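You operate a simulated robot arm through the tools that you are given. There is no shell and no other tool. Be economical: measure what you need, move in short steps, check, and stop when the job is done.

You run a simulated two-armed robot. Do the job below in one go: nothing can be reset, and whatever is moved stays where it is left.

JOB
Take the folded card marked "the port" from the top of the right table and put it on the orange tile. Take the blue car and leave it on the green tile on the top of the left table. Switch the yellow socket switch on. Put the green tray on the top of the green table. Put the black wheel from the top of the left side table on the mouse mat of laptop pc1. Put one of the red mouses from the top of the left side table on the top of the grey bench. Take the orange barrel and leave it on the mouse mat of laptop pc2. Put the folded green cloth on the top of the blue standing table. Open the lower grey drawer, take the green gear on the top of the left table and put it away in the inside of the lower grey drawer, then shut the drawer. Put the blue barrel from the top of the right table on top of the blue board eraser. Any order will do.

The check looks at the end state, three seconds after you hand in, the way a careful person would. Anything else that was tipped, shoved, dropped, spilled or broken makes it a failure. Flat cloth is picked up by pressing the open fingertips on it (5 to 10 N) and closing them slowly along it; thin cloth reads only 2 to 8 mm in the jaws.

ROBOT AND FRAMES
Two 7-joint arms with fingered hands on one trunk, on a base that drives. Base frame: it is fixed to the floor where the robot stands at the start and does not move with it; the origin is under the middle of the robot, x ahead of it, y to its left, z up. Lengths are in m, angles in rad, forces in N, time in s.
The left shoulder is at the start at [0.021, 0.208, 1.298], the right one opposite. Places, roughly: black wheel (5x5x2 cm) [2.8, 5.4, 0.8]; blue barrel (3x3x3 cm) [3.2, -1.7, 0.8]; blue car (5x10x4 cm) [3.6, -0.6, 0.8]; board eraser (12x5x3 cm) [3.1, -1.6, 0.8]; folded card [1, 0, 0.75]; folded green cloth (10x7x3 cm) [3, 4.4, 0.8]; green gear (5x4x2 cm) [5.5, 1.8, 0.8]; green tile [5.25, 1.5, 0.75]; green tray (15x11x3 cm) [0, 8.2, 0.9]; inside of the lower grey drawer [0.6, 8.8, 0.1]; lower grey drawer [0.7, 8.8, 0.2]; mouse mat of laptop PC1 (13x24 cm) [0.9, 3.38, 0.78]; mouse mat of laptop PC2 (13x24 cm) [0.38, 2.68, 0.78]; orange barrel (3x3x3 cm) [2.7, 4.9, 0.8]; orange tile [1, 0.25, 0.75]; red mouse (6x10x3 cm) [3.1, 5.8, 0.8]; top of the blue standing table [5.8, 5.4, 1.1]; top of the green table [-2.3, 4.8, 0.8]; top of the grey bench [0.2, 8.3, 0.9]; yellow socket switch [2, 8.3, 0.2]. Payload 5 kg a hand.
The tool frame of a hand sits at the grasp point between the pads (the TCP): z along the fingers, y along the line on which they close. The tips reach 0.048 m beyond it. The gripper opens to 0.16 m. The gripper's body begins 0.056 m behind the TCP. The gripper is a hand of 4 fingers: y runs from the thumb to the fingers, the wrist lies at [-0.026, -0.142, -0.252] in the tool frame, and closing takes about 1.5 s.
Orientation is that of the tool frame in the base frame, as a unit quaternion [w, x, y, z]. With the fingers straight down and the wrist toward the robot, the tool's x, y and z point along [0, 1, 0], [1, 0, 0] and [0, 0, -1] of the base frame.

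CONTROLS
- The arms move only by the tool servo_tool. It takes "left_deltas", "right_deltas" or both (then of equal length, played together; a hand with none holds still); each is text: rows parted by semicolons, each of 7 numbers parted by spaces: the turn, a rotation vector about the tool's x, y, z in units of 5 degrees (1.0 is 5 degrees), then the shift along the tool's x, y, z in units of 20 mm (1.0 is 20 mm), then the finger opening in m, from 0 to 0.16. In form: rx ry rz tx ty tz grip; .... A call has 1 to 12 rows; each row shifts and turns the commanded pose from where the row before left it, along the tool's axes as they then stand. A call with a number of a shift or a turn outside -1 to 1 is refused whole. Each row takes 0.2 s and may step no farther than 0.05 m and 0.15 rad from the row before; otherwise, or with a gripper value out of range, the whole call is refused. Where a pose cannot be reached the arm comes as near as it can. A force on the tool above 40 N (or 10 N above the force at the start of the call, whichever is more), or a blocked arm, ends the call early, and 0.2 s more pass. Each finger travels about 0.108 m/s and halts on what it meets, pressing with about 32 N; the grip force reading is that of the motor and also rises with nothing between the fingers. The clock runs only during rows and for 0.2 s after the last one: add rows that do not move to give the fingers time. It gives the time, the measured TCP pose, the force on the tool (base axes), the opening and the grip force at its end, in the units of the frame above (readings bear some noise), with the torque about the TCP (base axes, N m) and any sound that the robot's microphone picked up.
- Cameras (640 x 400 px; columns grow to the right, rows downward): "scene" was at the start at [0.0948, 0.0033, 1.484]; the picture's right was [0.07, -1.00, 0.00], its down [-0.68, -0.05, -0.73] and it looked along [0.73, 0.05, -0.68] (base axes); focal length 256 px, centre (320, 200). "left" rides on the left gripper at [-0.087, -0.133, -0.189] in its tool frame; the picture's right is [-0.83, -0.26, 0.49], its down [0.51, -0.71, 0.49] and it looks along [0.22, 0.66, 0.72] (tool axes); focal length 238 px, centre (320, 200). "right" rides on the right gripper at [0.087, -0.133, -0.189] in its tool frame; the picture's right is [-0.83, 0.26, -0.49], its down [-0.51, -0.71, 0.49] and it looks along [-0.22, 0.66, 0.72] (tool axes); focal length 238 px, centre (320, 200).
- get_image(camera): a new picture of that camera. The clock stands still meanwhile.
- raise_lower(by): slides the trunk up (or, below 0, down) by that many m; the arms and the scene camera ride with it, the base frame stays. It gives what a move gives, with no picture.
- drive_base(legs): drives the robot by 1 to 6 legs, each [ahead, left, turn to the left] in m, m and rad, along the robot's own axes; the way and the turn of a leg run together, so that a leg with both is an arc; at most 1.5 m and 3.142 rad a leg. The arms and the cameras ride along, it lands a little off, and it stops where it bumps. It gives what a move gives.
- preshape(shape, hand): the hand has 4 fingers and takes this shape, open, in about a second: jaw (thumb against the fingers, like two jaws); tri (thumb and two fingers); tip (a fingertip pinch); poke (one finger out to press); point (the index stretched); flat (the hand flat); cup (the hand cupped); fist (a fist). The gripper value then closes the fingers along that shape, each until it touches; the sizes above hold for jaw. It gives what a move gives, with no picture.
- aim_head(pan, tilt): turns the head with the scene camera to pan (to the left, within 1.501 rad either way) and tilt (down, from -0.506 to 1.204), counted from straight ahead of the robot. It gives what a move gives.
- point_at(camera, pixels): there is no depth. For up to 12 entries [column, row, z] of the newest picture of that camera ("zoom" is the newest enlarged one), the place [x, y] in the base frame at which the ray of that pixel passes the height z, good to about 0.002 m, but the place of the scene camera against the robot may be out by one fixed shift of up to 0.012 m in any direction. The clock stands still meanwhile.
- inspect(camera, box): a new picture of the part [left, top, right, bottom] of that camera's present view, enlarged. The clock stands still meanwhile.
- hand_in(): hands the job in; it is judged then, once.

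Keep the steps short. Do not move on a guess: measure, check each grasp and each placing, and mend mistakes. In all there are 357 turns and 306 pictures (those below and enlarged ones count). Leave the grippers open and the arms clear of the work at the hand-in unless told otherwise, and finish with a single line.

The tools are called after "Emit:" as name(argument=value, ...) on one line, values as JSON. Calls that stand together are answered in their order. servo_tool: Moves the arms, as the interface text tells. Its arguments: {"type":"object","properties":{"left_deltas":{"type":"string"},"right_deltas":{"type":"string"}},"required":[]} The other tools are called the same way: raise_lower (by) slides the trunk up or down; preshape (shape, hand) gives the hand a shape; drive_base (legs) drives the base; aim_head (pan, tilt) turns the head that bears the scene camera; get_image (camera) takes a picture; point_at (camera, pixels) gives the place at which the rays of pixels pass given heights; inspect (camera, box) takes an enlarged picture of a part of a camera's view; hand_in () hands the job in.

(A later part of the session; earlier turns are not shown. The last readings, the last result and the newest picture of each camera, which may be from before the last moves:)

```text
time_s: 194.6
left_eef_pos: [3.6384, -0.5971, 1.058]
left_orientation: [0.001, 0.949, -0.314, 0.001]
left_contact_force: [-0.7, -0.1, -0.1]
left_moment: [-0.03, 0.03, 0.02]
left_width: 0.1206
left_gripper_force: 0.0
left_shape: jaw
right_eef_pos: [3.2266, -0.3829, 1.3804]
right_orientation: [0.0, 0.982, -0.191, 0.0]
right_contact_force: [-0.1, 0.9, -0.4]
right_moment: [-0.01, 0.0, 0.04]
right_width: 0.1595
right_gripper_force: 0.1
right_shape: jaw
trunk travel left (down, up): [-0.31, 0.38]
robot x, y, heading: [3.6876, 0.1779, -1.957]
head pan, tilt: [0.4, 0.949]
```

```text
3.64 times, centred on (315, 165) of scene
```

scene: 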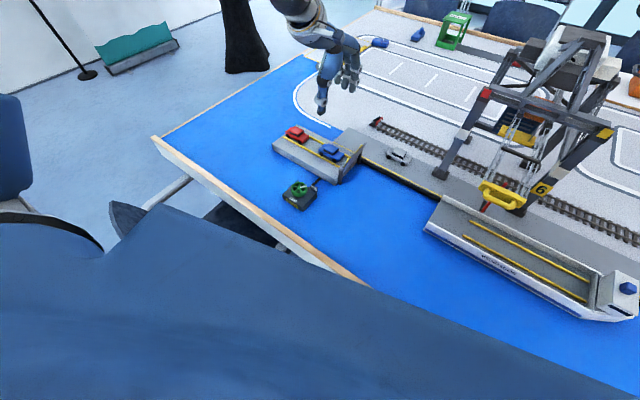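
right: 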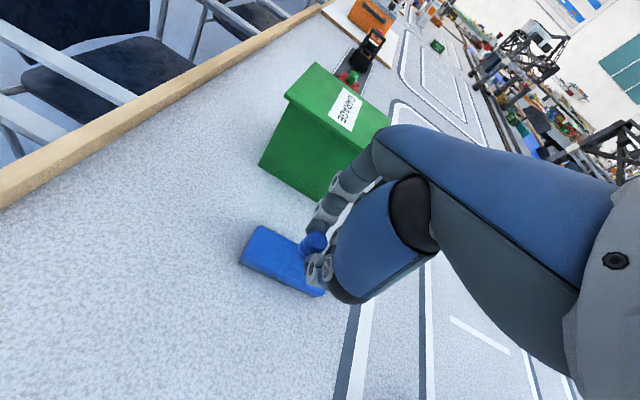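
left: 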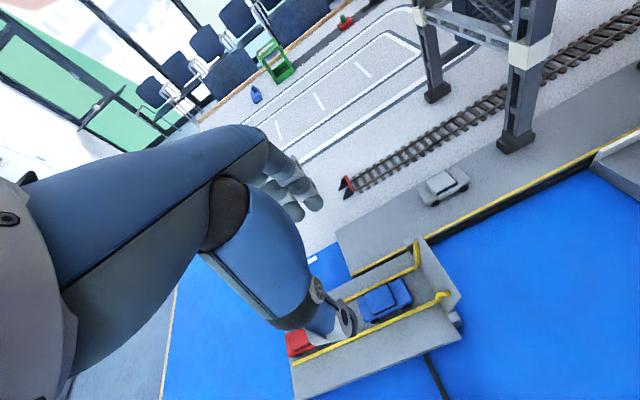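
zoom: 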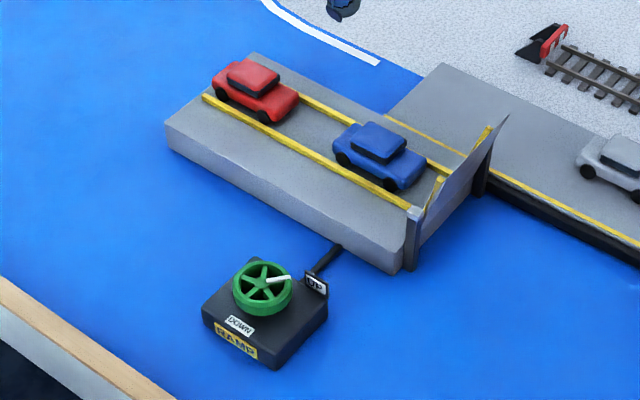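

Car centre is about (3.645,-0.587), and the hand's closing direction crosses it. I'll shift 12 mm back and descend to above the deck.

Emit:
servo_tool(left_deltas="0 0 0 0 -0.6 0.5 0.1;0 0 0 0 0 1 0.1;0 0 0 0 0 1 0.1;0 0 0 0 0 1 0.1;0 0 0 0 0 1 0.1;0 0 0 0 0 1 0.1;0 0 0 0 0 1 0.1;0 0 0 0 0 1 0.1;0 0 0 0 0 1 0.1;0 0 0 0 0 0.9 0.1;0 0 0 0 0 0.8 0.1;0 0 0 0 0 0 0.1")

Emit:
inspect(camera="left", box=[240, 170, 440, 340])

Emit:
inspect(camera="scene", box=[260, 90, 380, 210])

```text
time_s: 197.2
left_eef_pos: [3.6455, -0.5891, 0.8536]
left_orientation: [0.002, 0.949, -0.314, 0.002]
left_contact_force: [0.2, -0.6, 0.2]
left_moment: [-0.03, 0.0, -0.03]
left_width: 0.1003
left_gripper_force: 0.1
left_shape: jaw
right_eef_pos: [3.2265, -0.3815, 1.3809]
right_orientation: [0.0, 0.982, -0.191, -0.001]
right_contact_force: [0.0, 0.7, 0.7]
right_moment: [-0.05, 0.01, 0.02]
right_width: 0.1597
right_gripper_force: 0.1
right_shape: jaw
trunk travel left (down, up): [-0.31, 0.38]
robot x, y, heading: [3.6844, 0.1804, -1.959]
head pan, tilt: [0.4, 0.949]
```

```text
2.35 times, centred on (340, 255) of left
```

zoom: 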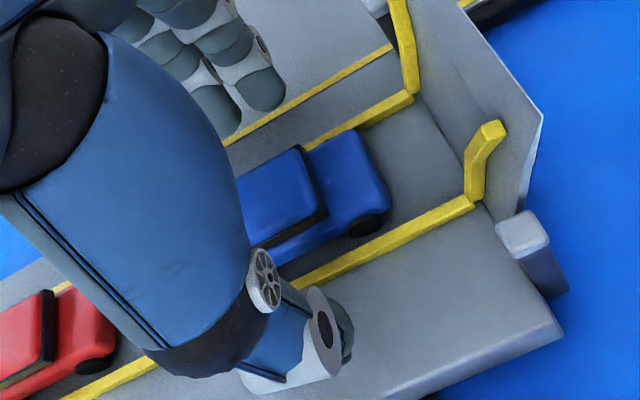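

```text
3.33 times, centred on (320, 150) of scene
```

zoom: 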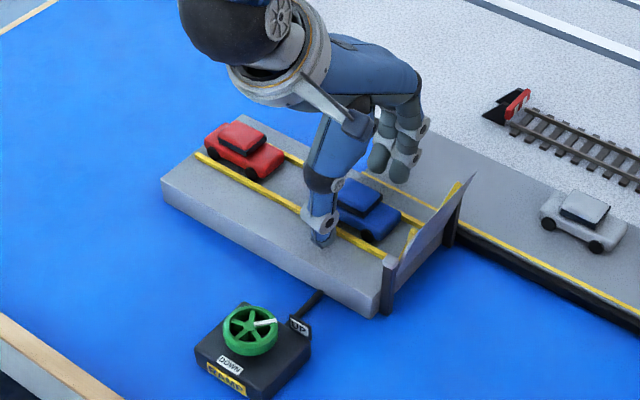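

Well aligned. I'll lower 6 mm (staying above the yellow rails) and close slowly.

Emit:
servo_tool(left_deltas="0 0 0 0 0 0.3 0.09;0 0 0 0 0 0 0.08;0 0 0 0 0 0 0.07;0 0 0 0 0 0 0.06;0 0 0 0 0 0 0.052;0 0 0 0 0 0 0.044;0 0 0 0 0 0 0.036;0 0 0 0 0 0 0.028;0 0 0 0 0 0 0.02;0 0 0 0 0 0 0.01;0 0 0 0 0 0 0.01")

Emit:
inspect(camera="left", box=[240, 170, 440, 340])

Emit:
inspect(camera="scene", box=[260, 90, 380, 210])

```text
time_s: 199.6
left_eef_pos: [3.6455, -0.5893, 0.8492]
left_orientation: [0.002, 0.95, -0.313, 0.003]
left_contact_force: [1.1, -1.1, 24.0]
left_moment: [-0.02, -0.02, 0.13]
left_width: 0.0439
left_gripper_force: 32.8
left_shape: jaw
right_eef_pos: [3.2277, -0.3808, 1.3808]
right_orientation: [0.002, 0.982, -0.191, 0.0]
right_contact_force: [-0.5, -1.5, -0.3]
right_moment: [-0.01, 0.01, 0.01]
right_width: 0.1598
right_gripper_force: 0.0
right_shape: jaw
trunk travel left (down, up): [-0.31, 0.38]
robot x, y, heading: [3.682, 0.18, -1.956]
head pan, tilt: [0.4, 0.949]
```

```text
2.35 times, centred on (340, 255) of left
```

zoom: 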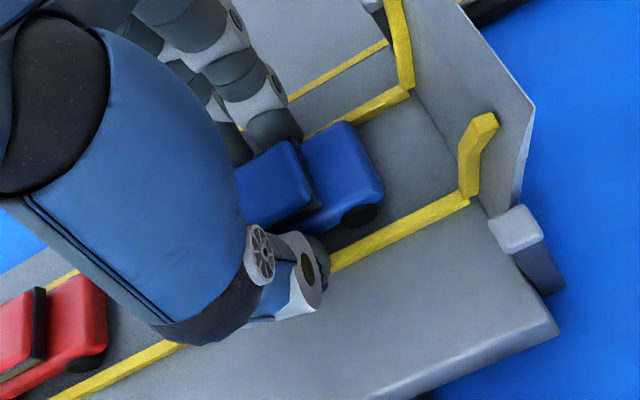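

```text
3.33 times, centred on (320, 150) of scene
```

zoom: 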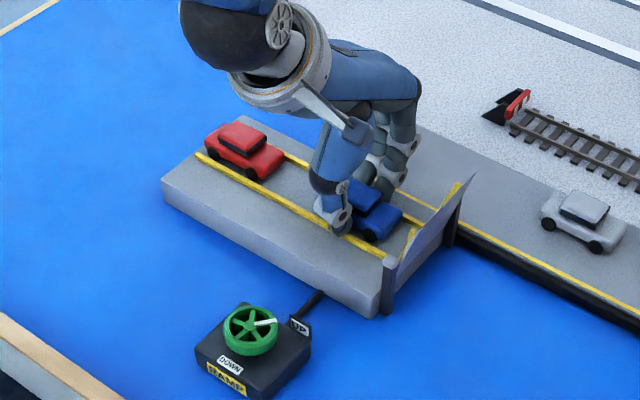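

There is 24 N upward, so the tips rest on the rails. I'll ease up 4 mm with the fingers closing and see whether they take the car.

Emit:
servo_tool(left_deltas="0 0 0 0 0 -0.1 0.01;0 0 0 0 0 -0.1 0.01;0 0 0 0 0 0 0.01;0 0 0 0 0 0 0.01")

Emit:
inspect(camera="left", box=[240, 170, 440, 340])

```text
time_s: 200.6
left_eef_pos: [3.6459, -0.5881, 0.8502]
left_orientation: [0.0, 0.95, -0.313, 0.002]
left_contact_force: [-0.6, -5.1, -0.4]
left_moment: [-0.55, 0.32, 0.02]
left_width: 0.0424
left_gripper_force: 32.4
left_shape: jaw
right_eef_pos: [3.2271, -0.3827, 1.3811]
right_orientation: [-0.001, 0.982, -0.191, 0.0]
right_contact_force: [-0.3, -0.5, 0.5]
right_moment: [-0.01, -0.01, -0.03]
right_width: 0.1599
right_gripper_force: 0.0
right_shape: jaw
trunk travel left (down, up): [-0.31, 0.38]
robot x, y, heading: [3.6786, 0.1804, -1.958]
head pan, tilt: [0.4, 0.949]
```

```text
2.35 times, centred on (340, 255) of left
```

zoom: 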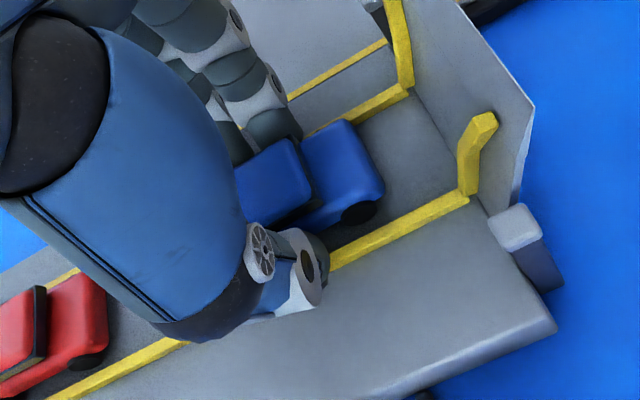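

Emit:
servo_tool(left_deltas="0 0 0 0 0 -0.15 0.01;0 0 0 0 0 -0.15 0.01;0 0 0 0 0 0 0.01;0 0 0 0 0 0 0.01")

Emit:
inspect(camera="left", box=[240, 170, 440, 340])

Emit:
inspect(camera="scene", box=[290, 110, 370, 190])

```text
time_s: 201.6
left_eef_pos: [3.6468, -0.5872, 0.8569]
left_orientation: [0.001, 0.949, -0.314, 0.002]
left_contact_force: [0.8, 0.0, -0.6]
left_moment: [-0.03, -0.02, -0.03]
left_width: 0.0412
left_gripper_force: 32.0
left_shape: jaw
right_eef_pos: [3.2269, -0.3806, 1.3811]
right_orientation: [0.0, 0.982, -0.19, 0.001]
right_contact_force: [0.3, 0.3, 0.4]
right_moment: [-0.05, 0.08, 0.01]
right_width: 0.1598
right_gripper_force: 0.0
right_shape: jaw
trunk travel left (down, up): [-0.31, 0.38]
robot x, y, heading: [3.6846, 0.1817, -1.961]
head pan, tilt: [0.4, 0.949]
```

```text
2.35 times, centred on (340, 255) of left
```

zoom: 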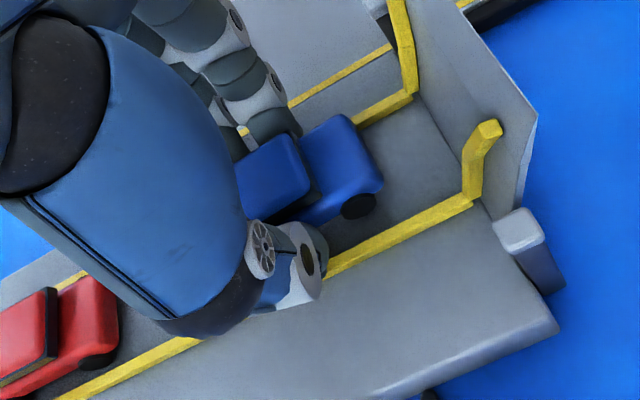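

```text
5.00 times, centred on (330, 150) of scene
```

zoom: 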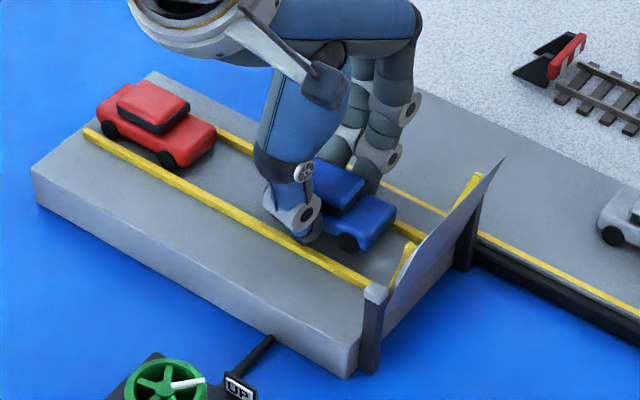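

The car rises with the hand. I'll lift on to 15 cm.

Emit:
servo_tool(left_deltas="0 0 0 0 0 -0.5 0.01;0 0 0 0 0 -0.8 0.01;0 0 0 0 0 -1 0.01;0 0 0 0 0 -1 0.01;0 0 0 0 0 -1 0.01;0 0 0 0 0 -1 0.01;0 0 0 0 0 -1 0.01;0 0 0 0 0 -1 0.01;0 0 0 0 0 0 0.01")

Emit:
inspect(camera="left", box=[240, 170, 480, 370])

Emit:
inspect(camera="scene", box=[260, 60, 380, 200])

```text
time_s: 203.6
left_eef_pos: [3.6446, -0.5877, 1.0032]
left_orientation: [0.0, 0.949, -0.314, 0.002]
left_contact_force: [-0.1, 0.2, -2.0]
left_moment: [0.05, -0.01, 0.0]
left_width: 0.0411
left_gripper_force: 32.0
left_shape: jaw
right_eef_pos: [3.2263, -0.3831, 1.3811]
right_orientation: [0.0, 0.982, -0.191, 0.0]
right_contact_force: [0.0, 0.2, -0.1]
right_moment: [0.05, -0.02, 0.02]
right_width: 0.1595
right_gripper_force: 0.1
right_shape: jaw
trunk travel left (down, up): [-0.31, 0.38]
robot x, y, heading: [3.6831, 0.177, -1.956]
head pan, tilt: [0.4, 0.949]
```

```text
2.00 times, centred on (360, 270) of left
```

zoom: 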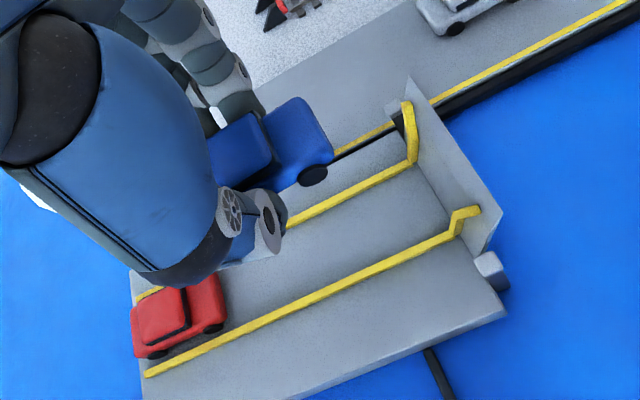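

```text
2.86 times, centred on (320, 130) of scene
```

zoom: 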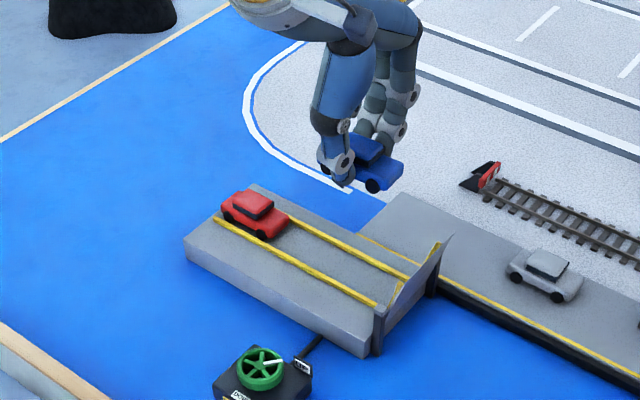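

The car is held; the red car and ramp are undisturbed. I'll raise the trunk, back out to the aisle and return to the open end, then look for the way to the left table.

Emit:
raise_lower(by=0.36)

Emit:
drive_base(legs=[[-0.54, 0.095, 0], [0.2275, 0.792, 0], [0.2275, 0.792, 0]])

Emit:
aim_head(pan=1.5, tilt=0.5)

Emit:
get_image(camera="scene")

```text
time_s: 207.1
left_eef_pos: [3.6451, -0.5885, 1.3612]
left_orientation: [0.001, 0.95, -0.313, 0.002]
left_contact_force: [-0.3, 0.6, -1.4]
left_moment: [-0.01, -0.03, 0.0]
left_width: 0.0409
left_gripper_force: 32.5
left_shape: jaw
right_eef_pos: [3.2269, -0.3828, 1.7406]
right_orientation: [0.001, 0.982, -0.191, 0.001]
right_contact_force: [-0.6, 0.8, 0.6]
right_moment: [0.0, 0.0, -0.02]
right_width: 0.1596
right_gripper_force: 0.2
right_shape: jaw
trunk travel left (down, up): [-0.67, 0.02]
robot x, y, heading: [3.6863, 0.1802, -1.956]
head pan, tilt: [0.4, 0.949]
```

```text
time_s: 218.4
left_eef_pos: [5.247, -1.1708, 1.3636]
left_orientation: [0.001, 0.949, -0.316, 0.002]
left_contact_force: [-0.6, -0.1, -1.5]
left_moment: [0.01, -0.07, 0.01]
left_width: 0.041
left_gripper_force: 31.6
left_shape: jaw
right_eef_pos: [4.8306, -0.9623, 1.7413]
right_orientation: [0.001, 0.981, -0.193, 0.0]
right_contact_force: [-0.4, 0.4, -0.3]
right_moment: [-0.03, -0.01, 0.03]
right_width: 0.1598
right_gripper_force: 0.0
right_shape: jaw
trunk travel left (down, up): [-0.67, 0.02]
robot x, y, heading: [5.2911, -0.4023, -1.962]
head pan, tilt: [0.4, 0.949]
```

```text
time_s: 219.7
left_eef_pos: [5.2481, -1.1704, 1.3642]
left_orientation: [0.001, 0.949, -0.315, 0.003]
left_contact_force: [0.5, -0.1, -2.1]
left_moment: [0.0, -0.01, 0.01]
left_width: 0.0407
left_gripper_force: 32.3
left_shape: jaw
right_eef_pos: [4.831, -0.9632, 1.74]
right_orientation: [0.0, 0.981, -0.194, 0.0]
right_contact_force: [1.2, 0.8, 0.6]
right_moment: [0.0, 0.06, 0.0]
right_width: 0.1593
right_gripper_force: 0.1
right_shape: jaw
trunk travel left (down, up): [-0.67, 0.02]
robot x, y, heading: [5.2888, -0.4, -1.96]
head pan, tilt: [1.499, 0.499]
```

```text
216 pictures are left
```

scene: 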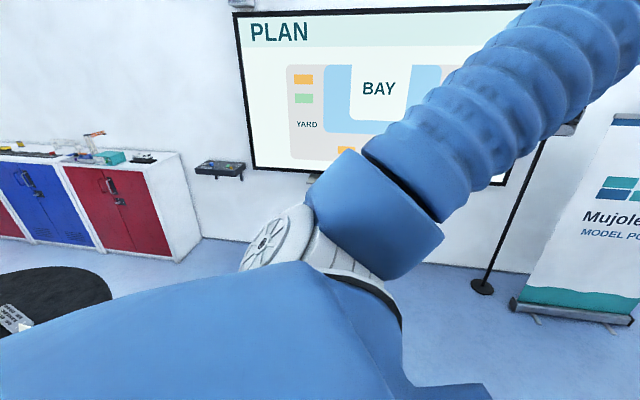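

Emit:
drive_base(legs=[[0, 0, -1.7], [0, 0, -1.69]])

Emit:
aim_head(pan=-0.1, tilt=0.55)

Emit:
get_image(camera="scene")

```text
time_s: 228.3
left_eef_pos: [5.5031, 0.3375, 1.3626]
left_orientation: [-0.001, 0.423, 0.906, 0.0]
left_contact_force: [0.4, 0.7, -2.4]
left_moment: [0.01, -0.01, -0.01]
left_width: 0.041
left_gripper_force: 32.3
left_shape: jaw
right_eef_pos: [5.8641, 0.0396, 1.7408]
right_orientation: [0.0, 0.304, 0.953, 0.0]
right_contact_force: [-0.7, -0.1, 1.2]
right_moment: [-0.04, -0.02, -0.01]
right_width: 0.1595
right_gripper_force: 0.0
right_shape: jaw
trunk travel left (down, up): [-0.67, 0.02]
robot x, y, heading: [5.2892, -0.4016, 0.946]
head pan, tilt: [1.499, 0.499]
```

```text
time_s: 229.9
left_eef_pos: [5.503, 0.336, 1.3627]
left_orientation: [-0.002, 0.423, 0.906, 0.0]
left_contact_force: [0.4, 0.2, -1.7]
left_moment: [0.02, -0.03, -0.01]
left_width: 0.041
left_gripper_force: 32.2
left_shape: jaw
right_eef_pos: [5.8634, 0.0408, 1.7411]
right_orientation: [-0.001, 0.306, 0.952, 0.0]
right_contact_force: [0.2, 0.6, 0.9]
right_moment: [0.0, -0.02, 0.03]
right_width: 0.1596
right_gripper_force: 0.0
right_shape: jaw
trunk travel left (down, up): [-0.67, 0.02]
robot x, y, heading: [5.2874, -0.4022, 0.941]
head pan, tilt: [-0.099, 0.55]
```

```text
215 pictures are left
```

scene: 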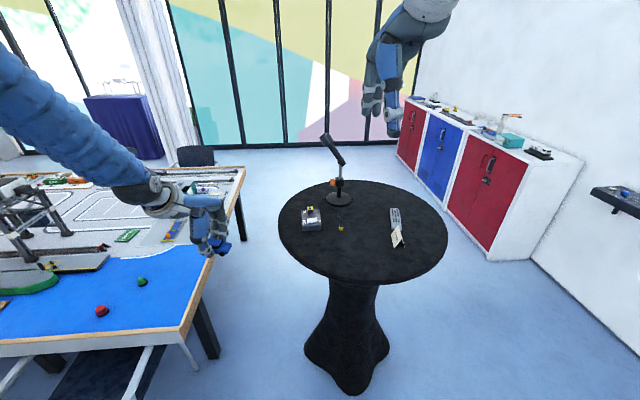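

Emit:
point_at(camera="scene", pixels=[[280, 232, 1.1], [447, 232, 1.1], [362, 284, 1.1], [362, 181, 1.1], [350, 390, 0], [305, 350, 0], [388, 350, 0], [184, 328, 0.75], [244, 170, 0.75], [212, 355, 0], [490, 258, 0]])

Emit:
inspect(camera="scene", box=[0, 150, 260, 350])

```text
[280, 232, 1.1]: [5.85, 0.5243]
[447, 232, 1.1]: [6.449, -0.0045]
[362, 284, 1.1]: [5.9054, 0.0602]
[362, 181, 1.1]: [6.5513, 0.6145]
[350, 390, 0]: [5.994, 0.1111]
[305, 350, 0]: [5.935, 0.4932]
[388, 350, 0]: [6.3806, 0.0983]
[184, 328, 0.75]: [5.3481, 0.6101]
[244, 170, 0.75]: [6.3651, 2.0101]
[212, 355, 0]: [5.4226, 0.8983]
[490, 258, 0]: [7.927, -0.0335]
```

```text
2.00 times, centred on (130, 250) of scene
```

zoom: 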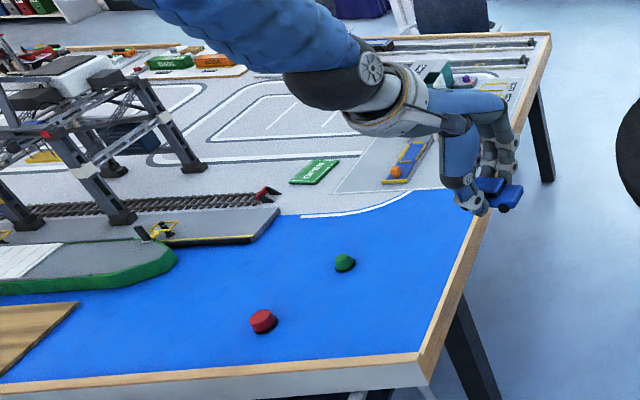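

Emit:
point_at(camera="zoom", pixels=[[314, 172, 0.76], [290, 180, 0.76], [340, 160, 0.76], [320, 183, 0.76], [312, 160, 0.76], [435, 75, 0.77], [467, 80, 0.77], [410, 160, 0.77], [265, 322, 0.76]])

Emit:
inspect(camera="scene", box=[120, 150, 260, 250])

```text
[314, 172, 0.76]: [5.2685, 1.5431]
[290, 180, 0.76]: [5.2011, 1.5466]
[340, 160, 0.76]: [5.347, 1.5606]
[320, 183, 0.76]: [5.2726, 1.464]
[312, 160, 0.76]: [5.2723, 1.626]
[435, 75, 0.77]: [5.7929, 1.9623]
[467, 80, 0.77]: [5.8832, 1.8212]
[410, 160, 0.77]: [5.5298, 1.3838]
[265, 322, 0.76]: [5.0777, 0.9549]
```

```text
4.00 times, centred on (190, 200) of scene
```

zoom: 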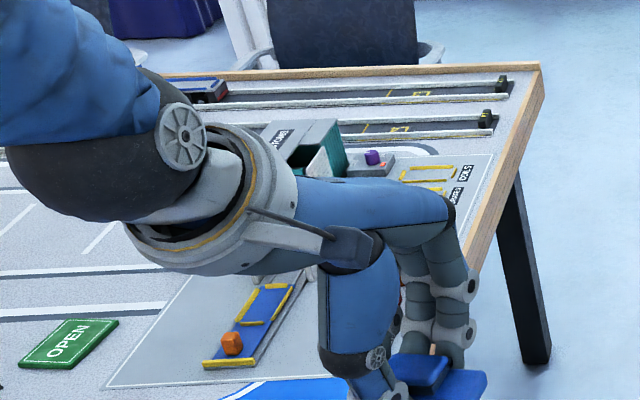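

The standing table blocks the near way. I'll go round its outside to the left table's end, first sideways then ahead.

Emit:
drive_base(legs=[[-0.01, -1.16, 0]])

Emit:
aim_head(pan=0.0, tilt=0.55)

Emit:
get_image(camera="scene")

```text
time_s: 235.7
left_eef_pos: [6.4141, -0.3208, 1.3629]
left_orientation: [-0.001, 0.414, 0.91, 0.001]
left_contact_force: [-0.3, -0.3, -2.3]
left_moment: [-0.04, -0.01, 0.01]
left_width: 0.041
left_gripper_force: 32.1
left_shape: jaw
right_eef_pos: [6.7769, -0.6098, 1.742]
right_orientation: [0.0, 0.295, 0.956, 0.0]
right_contact_force: [-0.7, 0.6, -0.3]
right_moment: [-0.04, -0.01, 0.0]
right_width: 0.1598
right_gripper_force: 0.1
right_shape: jaw
trunk travel left (down, up): [-0.67, 0.02]
robot x, y, heading: [6.2152, -1.0642, 0.969]
head pan, tilt: [-0.099, 0.55]
```

```text
time_s: 236.4
left_eef_pos: [6.4123, -0.3194, 1.3625]
left_orientation: [-0.002, 0.414, 0.91, 0.0]
left_contact_force: [-0.2, -0.9, -1.1]
left_moment: [-0.01, 0.0, 0.0]
left_width: 0.0412
left_gripper_force: 31.7
left_shape: jaw
right_eef_pos: [6.7772, -0.6106, 1.7407]
right_orientation: [0.0, 0.295, 0.955, 0.0]
right_contact_force: [-0.3, 0.2, -0.1]
right_moment: [0.02, 0.02, 0.0]
right_width: 0.1597
right_gripper_force: 0.1
right_shape: jaw
trunk travel left (down, up): [-0.67, 0.02]
robot x, y, heading: [6.2111, -1.0625, 0.966]
head pan, tilt: [0.0, 0.55]
```

```text
212 pictures are left
```

scene: 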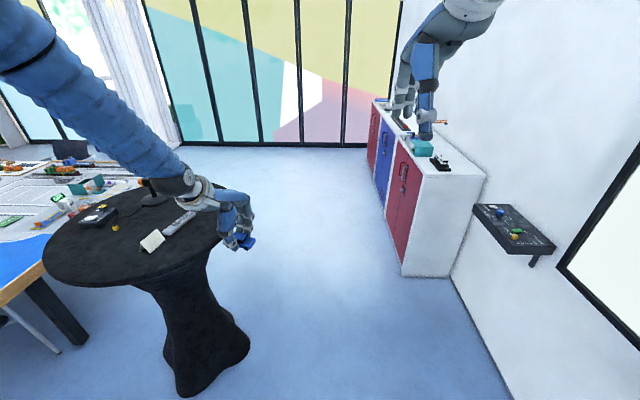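

Emit:
drive_base(legs=[[1.05, -0.1, -0.03], [1.05, -0.03, 0], [0, 0, 1.57]])

Emit:
aim_head(pan=0.2, tilt=0.7)

Emit:
get_image(camera="scene")

```text
time_s: 250.8
left_eef_pos: [6.7678, 0.7458, 1.3634]
left_orientation: [-0.001, -0.375, 0.927, -0.002]
left_contact_force: [0.6, 0.0, -2.4]
left_moment: [-0.02, 0.03, 0.03]
left_width: 0.041
left_gripper_force: 31.8
left_shape: jaw
right_eef_pos: [7.039, 1.1262, 1.7413]
right_orientation: [0.0, -0.489, 0.872, -0.001]
right_contact_force: [-0.9, 0.4, -1.0]
right_moment: [-0.03, 0.02, -0.02]
right_width: 0.1597
right_gripper_force: 0.0
right_shape: jaw
trunk travel left (down, up): [-0.67, 0.02]
robot x, y, heading: [7.521, 0.5883, 2.589]
head pan, tilt: [0.0, 0.55]
```

```text
time_s: 251.5
left_eef_pos: [6.7682, 0.7466, 1.3636]
left_orientation: [-0.001, -0.376, 0.927, -0.002]
left_contact_force: [-0.6, 0.5, -1.7]
left_moment: [-0.03, -0.01, -0.03]
left_width: 0.0408
left_gripper_force: 32.2
left_shape: jaw
right_eef_pos: [7.0375, 1.125, 1.7412]
right_orientation: [0.0, -0.489, 0.872, 0.0]
right_contact_force: [-0.3, -0.1, -0.7]
right_moment: [-0.02, 0.03, 0.02]
right_width: 0.1598
right_gripper_force: 0.0
right_shape: jaw
trunk travel left (down, up): [-0.67, 0.02]
robot x, y, heading: [7.5214, 0.5846, 2.588]
head pan, tilt: [0.201, 0.7]
```

```text
211 pictures are left
```

scene: 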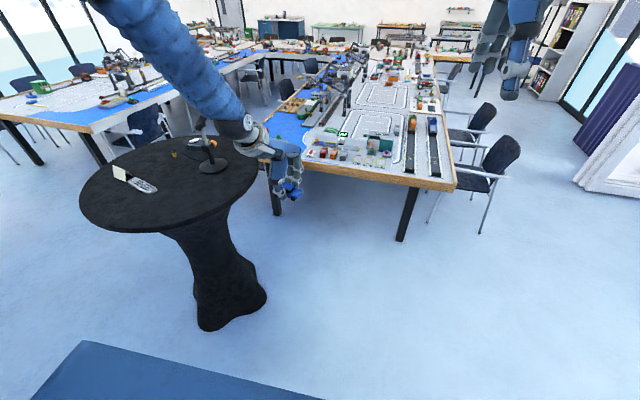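

Emit:
drive_base(legs=[[1.44, -0.121, 0], [0.06, 0.39, -0.08]])

Emit:
aim_head(pan=0.0, tilt=0.9)

Emit:
get_image(camera="scene")

```text
time_s: 260.6
left_eef_pos: [5.3921, 1.4233, 1.3625]
left_orientation: [-0.002, -0.319, 0.948, -0.001]
left_contact_force: [0.7, 0.0, -1.3]
left_moment: [-0.03, 0.08, 0.01]
left_width: 0.041
left_gripper_force: 32.0
left_shape: jaw
right_eef_pos: [5.7055, 1.7694, 1.7413]
right_orientation: [0.0, -0.437, 0.899, -0.001]
right_contact_force: [0.9, 0.9, -0.5]
right_moment: [-0.03, 0.07, 0.01]
right_width: 0.1597
right_gripper_force: 0.1
right_shape: jaw
trunk travel left (down, up): [-0.67, 0.02]
robot x, y, heading: [6.1172, 1.1768, 2.476]
head pan, tilt: [0.201, 0.7]
```

```text
time_s: 261.3
left_eef_pos: [5.3897, 1.4232, 1.3631]
left_orientation: [-0.001, -0.32, 0.947, 0.0]
left_contact_force: [-0.1, -0.5, -1.5]
left_moment: [0.0, -0.03, 0.03]
left_width: 0.041
left_gripper_force: 32.0
left_shape: jaw
right_eef_pos: [5.7033, 1.7674, 1.7405]
right_orientation: [-0.001, -0.436, 0.9, 0.0]
right_contact_force: [-0.2, -0.3, -0.9]
right_moment: [-0.01, -0.01, -0.02]
right_width: 0.1597
right_gripper_force: 0.0
right_shape: jaw
trunk travel left (down, up): [-0.67, 0.02]
robot x, y, heading: [6.1172, 1.1697, 2.475]
head pan, tilt: [0.0, 0.901]
```

```text
210 pictures are left
```

scene: 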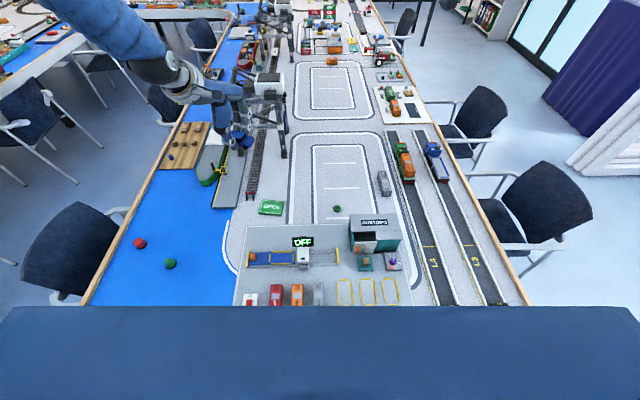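

Emit:
inspect(camera="scene", box=[230, 170, 390, 290])

Emit:
get_image(camera="left")

```text
3.33 times, centred on (310, 230) of scene
```

zoom: 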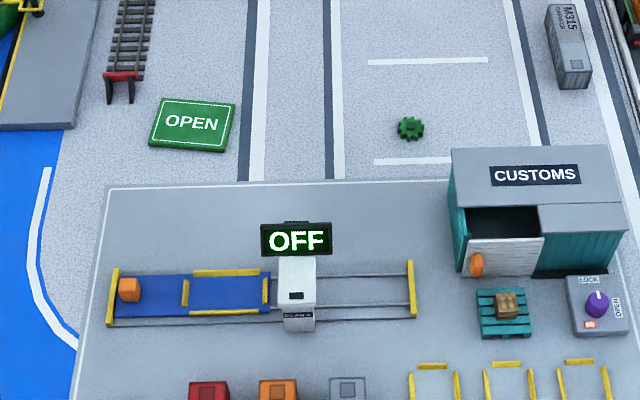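

```text
208 pictures are left
```

left: 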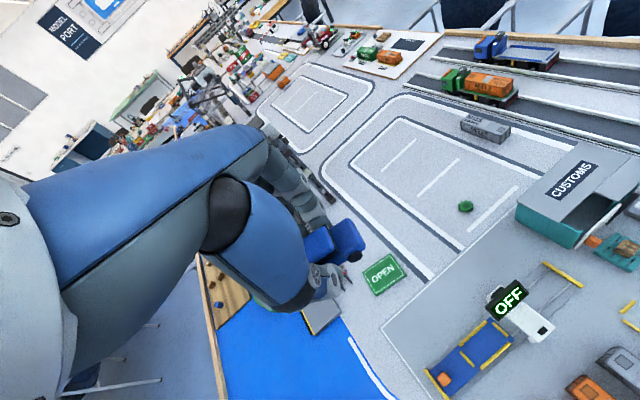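

Emit:
point_at(camera="left", pixels=[[383, 275, 0.765], [365, 272, 0.765], [388, 255, 0.765], [404, 274, 0.765], [377, 296, 0.765], [465, 207, 0.765], [320, 268, 1.3], [345, 240, 1.3]])

Emit:
point_at(camera="zoom", pixels=[[192, 124, 0.765], [160, 99, 0.765], [236, 105, 0.765], [225, 150, 0.765], [150, 144, 0.765], [411, 128, 0.765]])

```text
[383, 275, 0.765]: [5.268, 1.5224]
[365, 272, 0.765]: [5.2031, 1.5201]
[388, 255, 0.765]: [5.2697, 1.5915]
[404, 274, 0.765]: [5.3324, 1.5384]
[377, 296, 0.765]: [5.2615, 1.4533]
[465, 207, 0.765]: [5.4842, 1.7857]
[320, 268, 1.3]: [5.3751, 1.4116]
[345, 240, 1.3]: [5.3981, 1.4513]
```

```text
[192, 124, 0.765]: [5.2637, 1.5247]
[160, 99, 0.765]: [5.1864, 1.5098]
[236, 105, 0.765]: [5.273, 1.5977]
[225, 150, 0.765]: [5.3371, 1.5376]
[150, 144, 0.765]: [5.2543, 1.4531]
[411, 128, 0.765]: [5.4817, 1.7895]
```

Tile centre is (5.266,1.523), long axis about 46°. I'll align the car's axis with it and move over it, then lower.

Emit:
servo_tool(left_deltas="0 0 -0.9 0 0 0 0.01;0 0 -0.9 0 0 0 0.01;0 0 0 0.083 0.99 0 0.01;0 0 0 0.083 0.99 0 0.01;0 0 0 0.083 0.99 0 0.01;0 0 0 0.083 0.99 0 0.01;0 0 0 0.083 0.99 0 0.01;0 0 0 0.083 0.99 0 0.01;0 0 0 0.083 0.99 0 0.01;0 0 0 0.083 0.99 0 0.01;0 0 0 0 0 0 0.01")

Emit:
raise_lower(by=-0.4)

Emit:
get_image(camera="left")

Emit:
get_image(camera="scene")

```text
time_s: 263.7
left_eef_pos: [5.2677, 1.5225, 1.3647]
left_orientation: [-0.002, -0.393, 0.92, 0.0]
left_contact_force: [0.9, -0.5, -0.9]
left_moment: [-0.03, 0.05, 0.02]
left_width: 0.041
left_gripper_force: 31.9
left_shape: jaw
right_eef_pos: [5.7049, 1.7671, 1.7409]
right_orientation: [0.0, -0.437, 0.9, 0.0]
right_contact_force: [-0.4, 0.4, -0.1]
right_moment: [0.03, 0.03, 0.01]
right_width: 0.1599
right_gripper_force: 0.2
right_shape: jaw
trunk travel left (down, up): [-0.67, 0.02]
robot x, y, heading: [6.1187, 1.1742, 2.467]
head pan, tilt: [0.0, 0.901]
```

```text
time_s: 267.6
left_eef_pos: [5.2669, 1.5219, 0.9652]
left_orientation: [-0.002, -0.393, 0.919, 0.0]
left_contact_force: [0.8, -1.0, -1.3]
left_moment: [0.0, 0.02, -0.01]
left_width: 0.0407
left_gripper_force: 31.8
left_shape: jaw
right_eef_pos: [5.7039, 1.7673, 1.3414]
right_orientation: [0.0, -0.437, 0.9, -0.001]
right_contact_force: [-0.1, -0.5, 0.1]
right_moment: [0.0, -0.02, -0.03]
right_width: 0.1596
right_gripper_force: 0.1
right_shape: jaw
trunk travel left (down, up): [-0.27, 0.42]
robot x, y, heading: [6.1161, 1.1784, 2.472]
head pan, tilt: [0.0, 0.901]
```

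```text
207 pictures are left
```

left: 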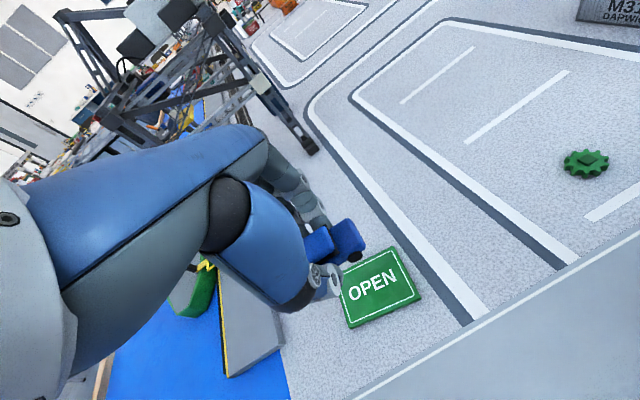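

```text
206 pictures are left
```

scene: 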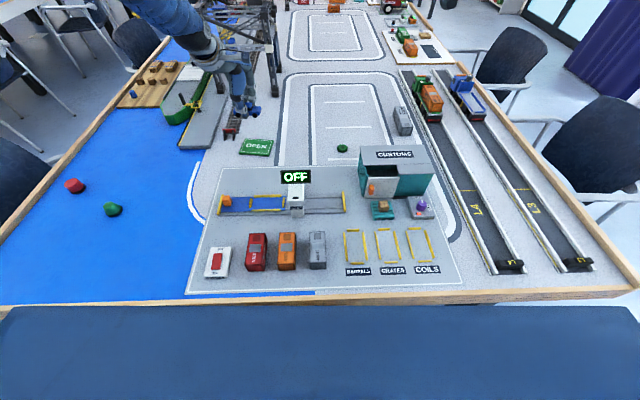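

Emit:
point_at(camera="left", pixels=[[392, 246, 0.768], [422, 296, 0.768], [350, 326, 0.768], [362, 258, 0.9], [350, 263, 0.9], [310, 152, 0.76], [585, 164, 0.77], [330, 262, 0.9]])

Emit:
inspect(camera="left", box=[280, 190, 440, 340])

```text
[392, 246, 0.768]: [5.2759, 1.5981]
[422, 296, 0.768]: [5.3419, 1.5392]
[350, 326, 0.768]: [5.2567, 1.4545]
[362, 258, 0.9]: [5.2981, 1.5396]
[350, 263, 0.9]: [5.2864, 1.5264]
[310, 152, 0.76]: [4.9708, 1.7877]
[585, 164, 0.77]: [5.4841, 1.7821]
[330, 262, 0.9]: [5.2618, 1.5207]
```

```text
2.67 times, centred on (360, 265) of left
```

zoom: 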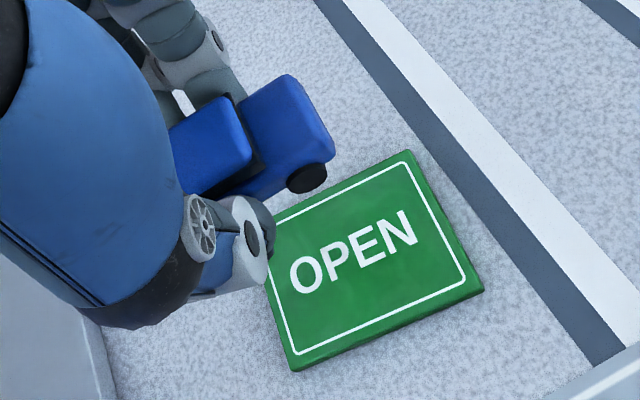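

Emit:
servo_tool(left_deltas="0 0 0 0 0 1 0.01;0 0 0 0 0 1 0.01;0 0 0 0 0 1 0.01;0 0 0 0 0 1 0.01;0 0 0 0 0 0.8 0.01;0 0 0 0 0 0 0.01")

Emit:
inspect(camera="left", box=[280, 190, 440, 340])

Emit:
inspect(camera="scene", box=[200, 80, 320, 180])

```text
time_s: 269.0
left_eef_pos: [5.2648, 1.5235, 0.8687]
left_orientation: [-0.002, -0.393, 0.919, 0.0]
left_contact_force: [0.5, -0.2, -1.6]
left_moment: [0.01, 0.02, -0.02]
left_width: 0.0406
left_gripper_force: 32.0
left_shape: jaw
right_eef_pos: [5.7053, 1.7677, 1.3407]
right_orientation: [0.0, -0.437, 0.899, -0.001]
right_contact_force: [0.0, 0.3, 0.2]
right_moment: [0.03, -0.02, -0.04]
right_width: 0.1597
right_gripper_force: 0.0
right_shape: jaw
trunk travel left (down, up): [-0.27, 0.42]
robot x, y, heading: [6.1197, 1.1742, 2.473]
head pan, tilt: [0.0, 0.901]
```

```text
2.67 times, centred on (360, 265) of left
```

zoom: 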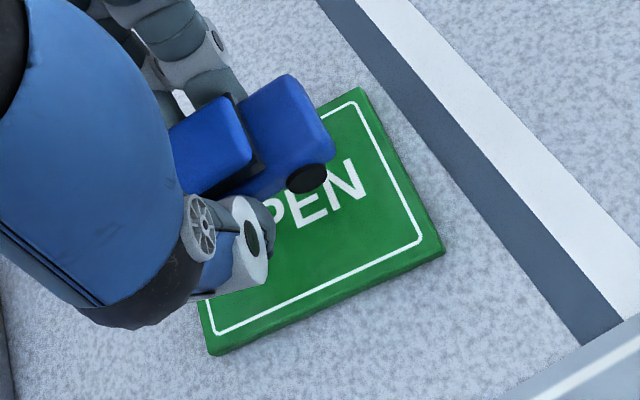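

```text
4.00 times, centred on (260, 130) of scene
```

zoom: 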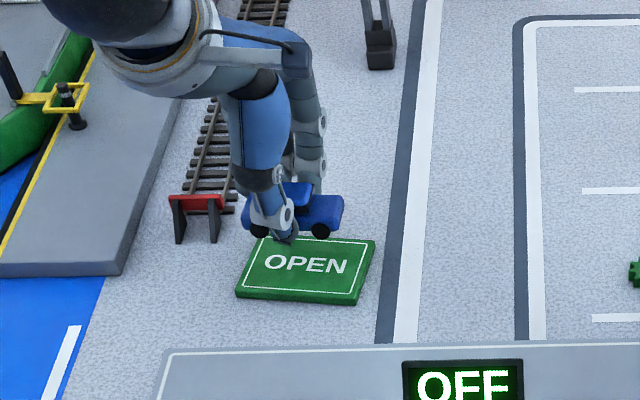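

I'll shift the car 10 mm forward along the tile and 8 mm toward me, then lower to contact.

Emit:
servo_tool(left_deltas="0 0 0 -0.5 -0.4 0.2 0.01;0 0 0 0 0 0.4 0.01;0 0 0 0 0 0.3 0.01;0 0 0 0 0 0.15 0.01;0 0 0 0 0 0.1 0.01;0 0 0 0 0 0 0.01")

Emit:
inspect(camera="left", box=[280, 190, 440, 340])

```text
time_s: 270.4
left_eef_pos: [5.2788, 1.5243, 0.8446]
left_orientation: [-0.002, -0.393, 0.92, -0.001]
left_contact_force: [0.2, -0.3, -0.5]
left_moment: [0.01, 0.01, -0.01]
left_width: 0.0409
left_gripper_force: 32.2
left_shape: jaw
right_eef_pos: [5.7039, 1.7691, 1.3414]
right_orientation: [0.001, -0.436, 0.9, 0.001]
right_contact_force: [-0.2, 0.3, -0.2]
right_moment: [0.0, -0.01, 0.0]
right_width: 0.1596
right_gripper_force: 0.1
right_shape: jaw
trunk travel left (down, up): [-0.27, 0.42]
robot x, y, heading: [6.1205, 1.172, 2.469]
head pan, tilt: [0.0, 0.901]
```

```text
2.67 times, centred on (360, 265) of left
```

zoom: 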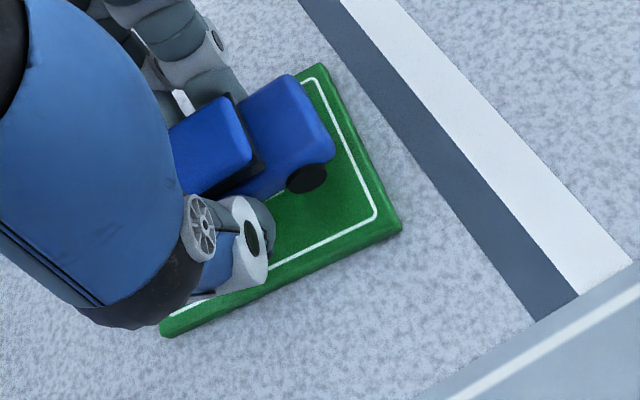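

Emit:
servo_tool(left_deltas="0 0 0 0 0 0.12 0.01;0 0 0 0 0 0.12 0.01;0 0 0 0 0 0.12 0.01;0 0 0 0 0 0.12 0.01;0 0 0 0 0 0 0.01")

```text
time_s: 271.6
left_eef_pos: [5.2791, 1.5243, 0.8359]
left_orientation: [-0.002, -0.393, 0.919, 0.001]
left_contact_force: [0.1, -1.2, -1.4]
left_moment: [0.03, 0.02, -0.01]
left_width: 0.041
left_gripper_force: 32.3
left_shape: jaw
right_eef_pos: [5.7047, 1.7682, 1.3415]
right_orientation: [-0.001, -0.436, 0.9, 0.0]
right_contact_force: [0.6, -0.8, -0.2]
right_moment: [0.0, -0.01, -0.02]
right_width: 0.1596
right_gripper_force: 0.2
right_shape: jaw
trunk travel left (down, up): [-0.27, 0.42]
robot x, y, heading: [6.1178, 1.1745, 2.471]
head pan, tilt: [0.0, 0.901]
```

Emit:
servo_tool(left_deltas="0 0 0 0 0 0.12 0.01;0 0 0 0 0 0.12 0.01;0 0 0 0 0 0.12 0.01;0 0 0 0 0 0.12 0.01;0 0 0 0 0 0 0.01")

Emit:
inspect(camera="scene", box=[220, 90, 300, 170])

```text
time_s: 272.8
left_eef_pos: [5.2789, 1.525, 0.8257]
left_orientation: [-0.002, -0.393, 0.919, 0.0]
left_contact_force: [0.2, -0.3, -1.0]
left_moment: [0.01, -0.02, 0.02]
left_width: 0.0412
left_gripper_force: 32.0
left_shape: jaw
right_eef_pos: [5.7038, 1.7677, 1.3419]
right_orientation: [0.0, -0.436, 0.9, 0.0]
right_contact_force: [0.2, 0.0, 1.0]
right_moment: [0.04, 0.04, -0.02]
right_width: 0.1597
right_gripper_force: 0.1
right_shape: jaw
trunk travel left (down, up): [-0.27, 0.42]
robot x, y, heading: [6.1186, 1.1687, 2.474]
head pan, tilt: [0.0, 0.901]
```

```text
5.00 times, centred on (260, 130) of scene
```

zoom: 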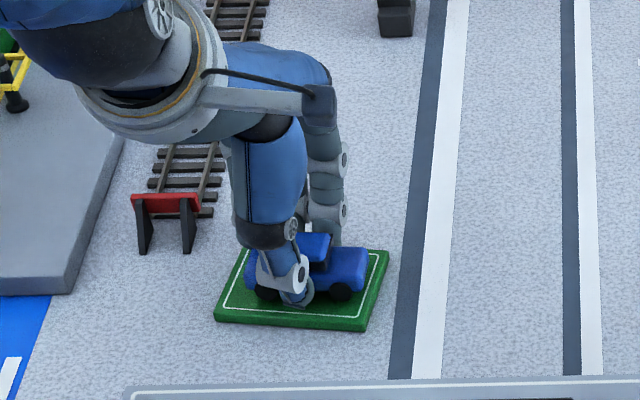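

Emit:
servo_tool(left_deltas="0 0 0 0 0 0.1 0.01;0 0 0 0 0 0.1 0.01;0 0 0 0 0 0.1 0.01;0 0 0 0 0 0 0.01")

```text
time_s: 273.8
left_eef_pos: [5.2781, 1.5247, 0.8227]
left_orientation: [-0.002, -0.393, 0.919, 0.002]
left_contact_force: [1.5, -1.4, 15.5]
left_moment: [0.04, 0.07, -0.01]
left_width: 0.0416
left_gripper_force: 31.6
left_shape: jaw
right_eef_pos: [5.7058, 1.7679, 1.3424]
right_orientation: [-0.001, -0.437, 0.9, 0.0]
right_contact_force: [-0.6, 0.1, -0.1]
right_moment: [-0.03, -0.03, 0.0]
right_width: 0.1598
right_gripper_force: 0.0
right_shape: jaw
trunk travel left (down, up): [-0.27, 0.42]
robot x, y, heading: [6.1172, 1.175, 2.47]
head pan, tilt: [0.0, 0.901]
```

Contact at 15.5 N. I'll open slowly, then look.

Emit:
servo_tool(left_deltas="0 0 0 0 0 -0.08 0.03;0 0 0 0 0 0 0.045;0 0 0 0 0 0 0.055;0 0 0 0 0 0 0.065;0 0 0 0 0 0 0.075;0 0 0 0 0 0 0.085;0 0 0 0 0 0 0.095;0 0 0 0 0 -0.2 0.1;0 0 0 0 0 -1 0.1;0 0 0 0 0 -1 0.1;0 0 0 0 0 -1 0.1;0 0 0 0 0 -1 0.1")

Emit:
inspect(camera="left", box=[280, 190, 440, 340])

Emit:
inspect(camera="scene", box=[220, 90, 300, 170])

```text
time_s: 276.4
left_eef_pos: [5.2802, 1.5259, 0.9069]
left_orientation: [-0.001, -0.393, 0.92, 0.0]
left_contact_force: [0.8, -0.4, -0.3]
left_moment: [-0.02, 0.06, -0.03]
left_width: 0.0994
left_gripper_force: 0.0
left_shape: jaw
right_eef_pos: [5.7047, 1.7675, 1.3423]
right_orientation: [0.001, -0.436, 0.9, 0.0]
right_contact_force: [0.7, 0.5, 0.2]
right_moment: [-0.01, 0.03, 0.01]
right_width: 0.1595
right_gripper_force: 0.0
right_shape: jaw
trunk travel left (down, up): [-0.27, 0.42]
robot x, y, heading: [6.1227, 1.1724, 2.475]
head pan, tilt: [0.0, 0.901]
```

```text
2.67 times, centred on (360, 265) of left
```

zoom: 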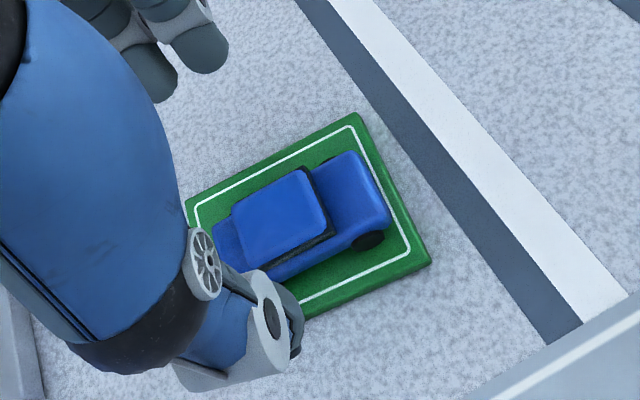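

```text
5.00 times, centred on (260, 130) of scene
```

zoom: 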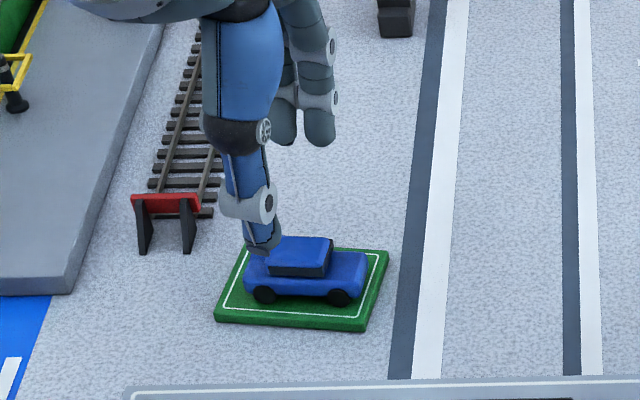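

The car is centred on the green tile. Next is the green gear at about (5.483,1.785), using the right hand; the left hand goes up.

Emit:
servo_tool(left_deltas="0 0 0 0 0 -1 0.12;0 0 0 0 0 -1 0.12;0 0 0 0 -0.5 -1 0.12;0 0 0 0 -0.5 -1 0.12;0 0 0 0 -0.5 -1 0.12;0 0 0 0 -0.5 -1 0.12;0 0 0 0 -0.5 -1 0.12;0 0 0 0 -0.5 -1 0.12;0 0 0 0 -0.5 -1 0.12;0 0 0 0 -0.5 -1 0.12;0 0 0 0 -0.5 -1 0.12;0 0 0 0 -0.5 -1 0.12", right_deltas="0 0 0 0.515 0.773 1 0.12;0 0 0 0.515 0.773 1 0.12;0 0 0 0.515 0.773 1 0.12;0 0 0 0.515 0.773 1 0.12;0 0 0 0.515 0.773 1 0.12;0 0 0 0.515 0.773 1 0.12;0 0 0 0.515 0.773 1 0.12;0 0 0 0.515 0.773 1 0.12;0 0 0 0.515 0.773 1 0.12;0 0 0 0.515 0.773 1 0.12;0 0 0 0.515 0.773 1 0.12;0 0 0 0.515 0.773 1 0.12")

Emit:
servo_tool(right_deltas="0 0 0 0 0 1 0.12;0 0 0 0 0 1 0.12;0 0 0 0 0 1 0.12;0 0 0 0 0 1 0.12;0 0 0 0 0 1 0.12;0 0 0 0 0 0 0.12")

Emit:
get_image(camera="right")

```text
time_s: 279.0
left_eef_pos: [5.3533, 1.4539, 1.1447]
left_orientation: [-0.001, -0.393, 0.92, -0.001]
left_contact_force: [0.7, -0.3, -1.1]
left_moment: [0.05, 0.03, 0.02]
left_width: 0.1198
left_gripper_force: 0.0
left_shape: jaw
right_eef_pos: [5.4815, 1.7871, 1.1016]
right_orientation: [0.0, -0.437, 0.899, 0.001]
right_contact_force: [-0.1, 1.4, 1.2]
right_moment: [-0.08, -0.05, -0.01]
right_width: 0.1202
right_gripper_force: 0.0
right_shape: jaw
trunk travel left (down, up): [-0.27, 0.42]
robot x, y, heading: [6.1199, 1.1709, 2.475]
head pan, tilt: [0.0, 0.901]
```

```text
time_s: 280.4
left_eef_pos: [5.3523, 1.4539, 1.1453]
left_orientation: [-0.002, -0.393, 0.919, 0.0]
left_contact_force: [0.9, 0.1, 0.6]
left_moment: [0.03, -0.01, 0.03]
left_width: 0.1197
left_gripper_force: 0.1
left_shape: jaw
right_eef_pos: [5.4821, 1.7835, 1.0012]
right_orientation: [-0.001, -0.436, 0.9, 0.0]
right_contact_force: [0.4, 0.3, 0.2]
right_moment: [0.03, 0.01, 0.0]
right_width: 0.1202
right_gripper_force: 0.0
right_shape: jaw
trunk travel left (down, up): [-0.27, 0.42]
robot x, y, heading: [6.1176, 1.1727, 2.473]
head pan, tilt: [0.0, 0.901]
```

```text
198 pictures are left
```

right: 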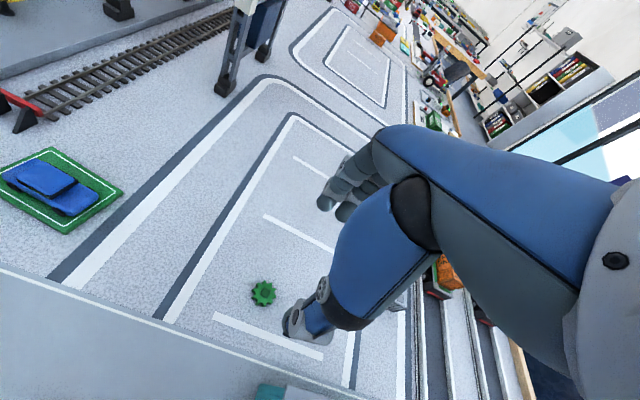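

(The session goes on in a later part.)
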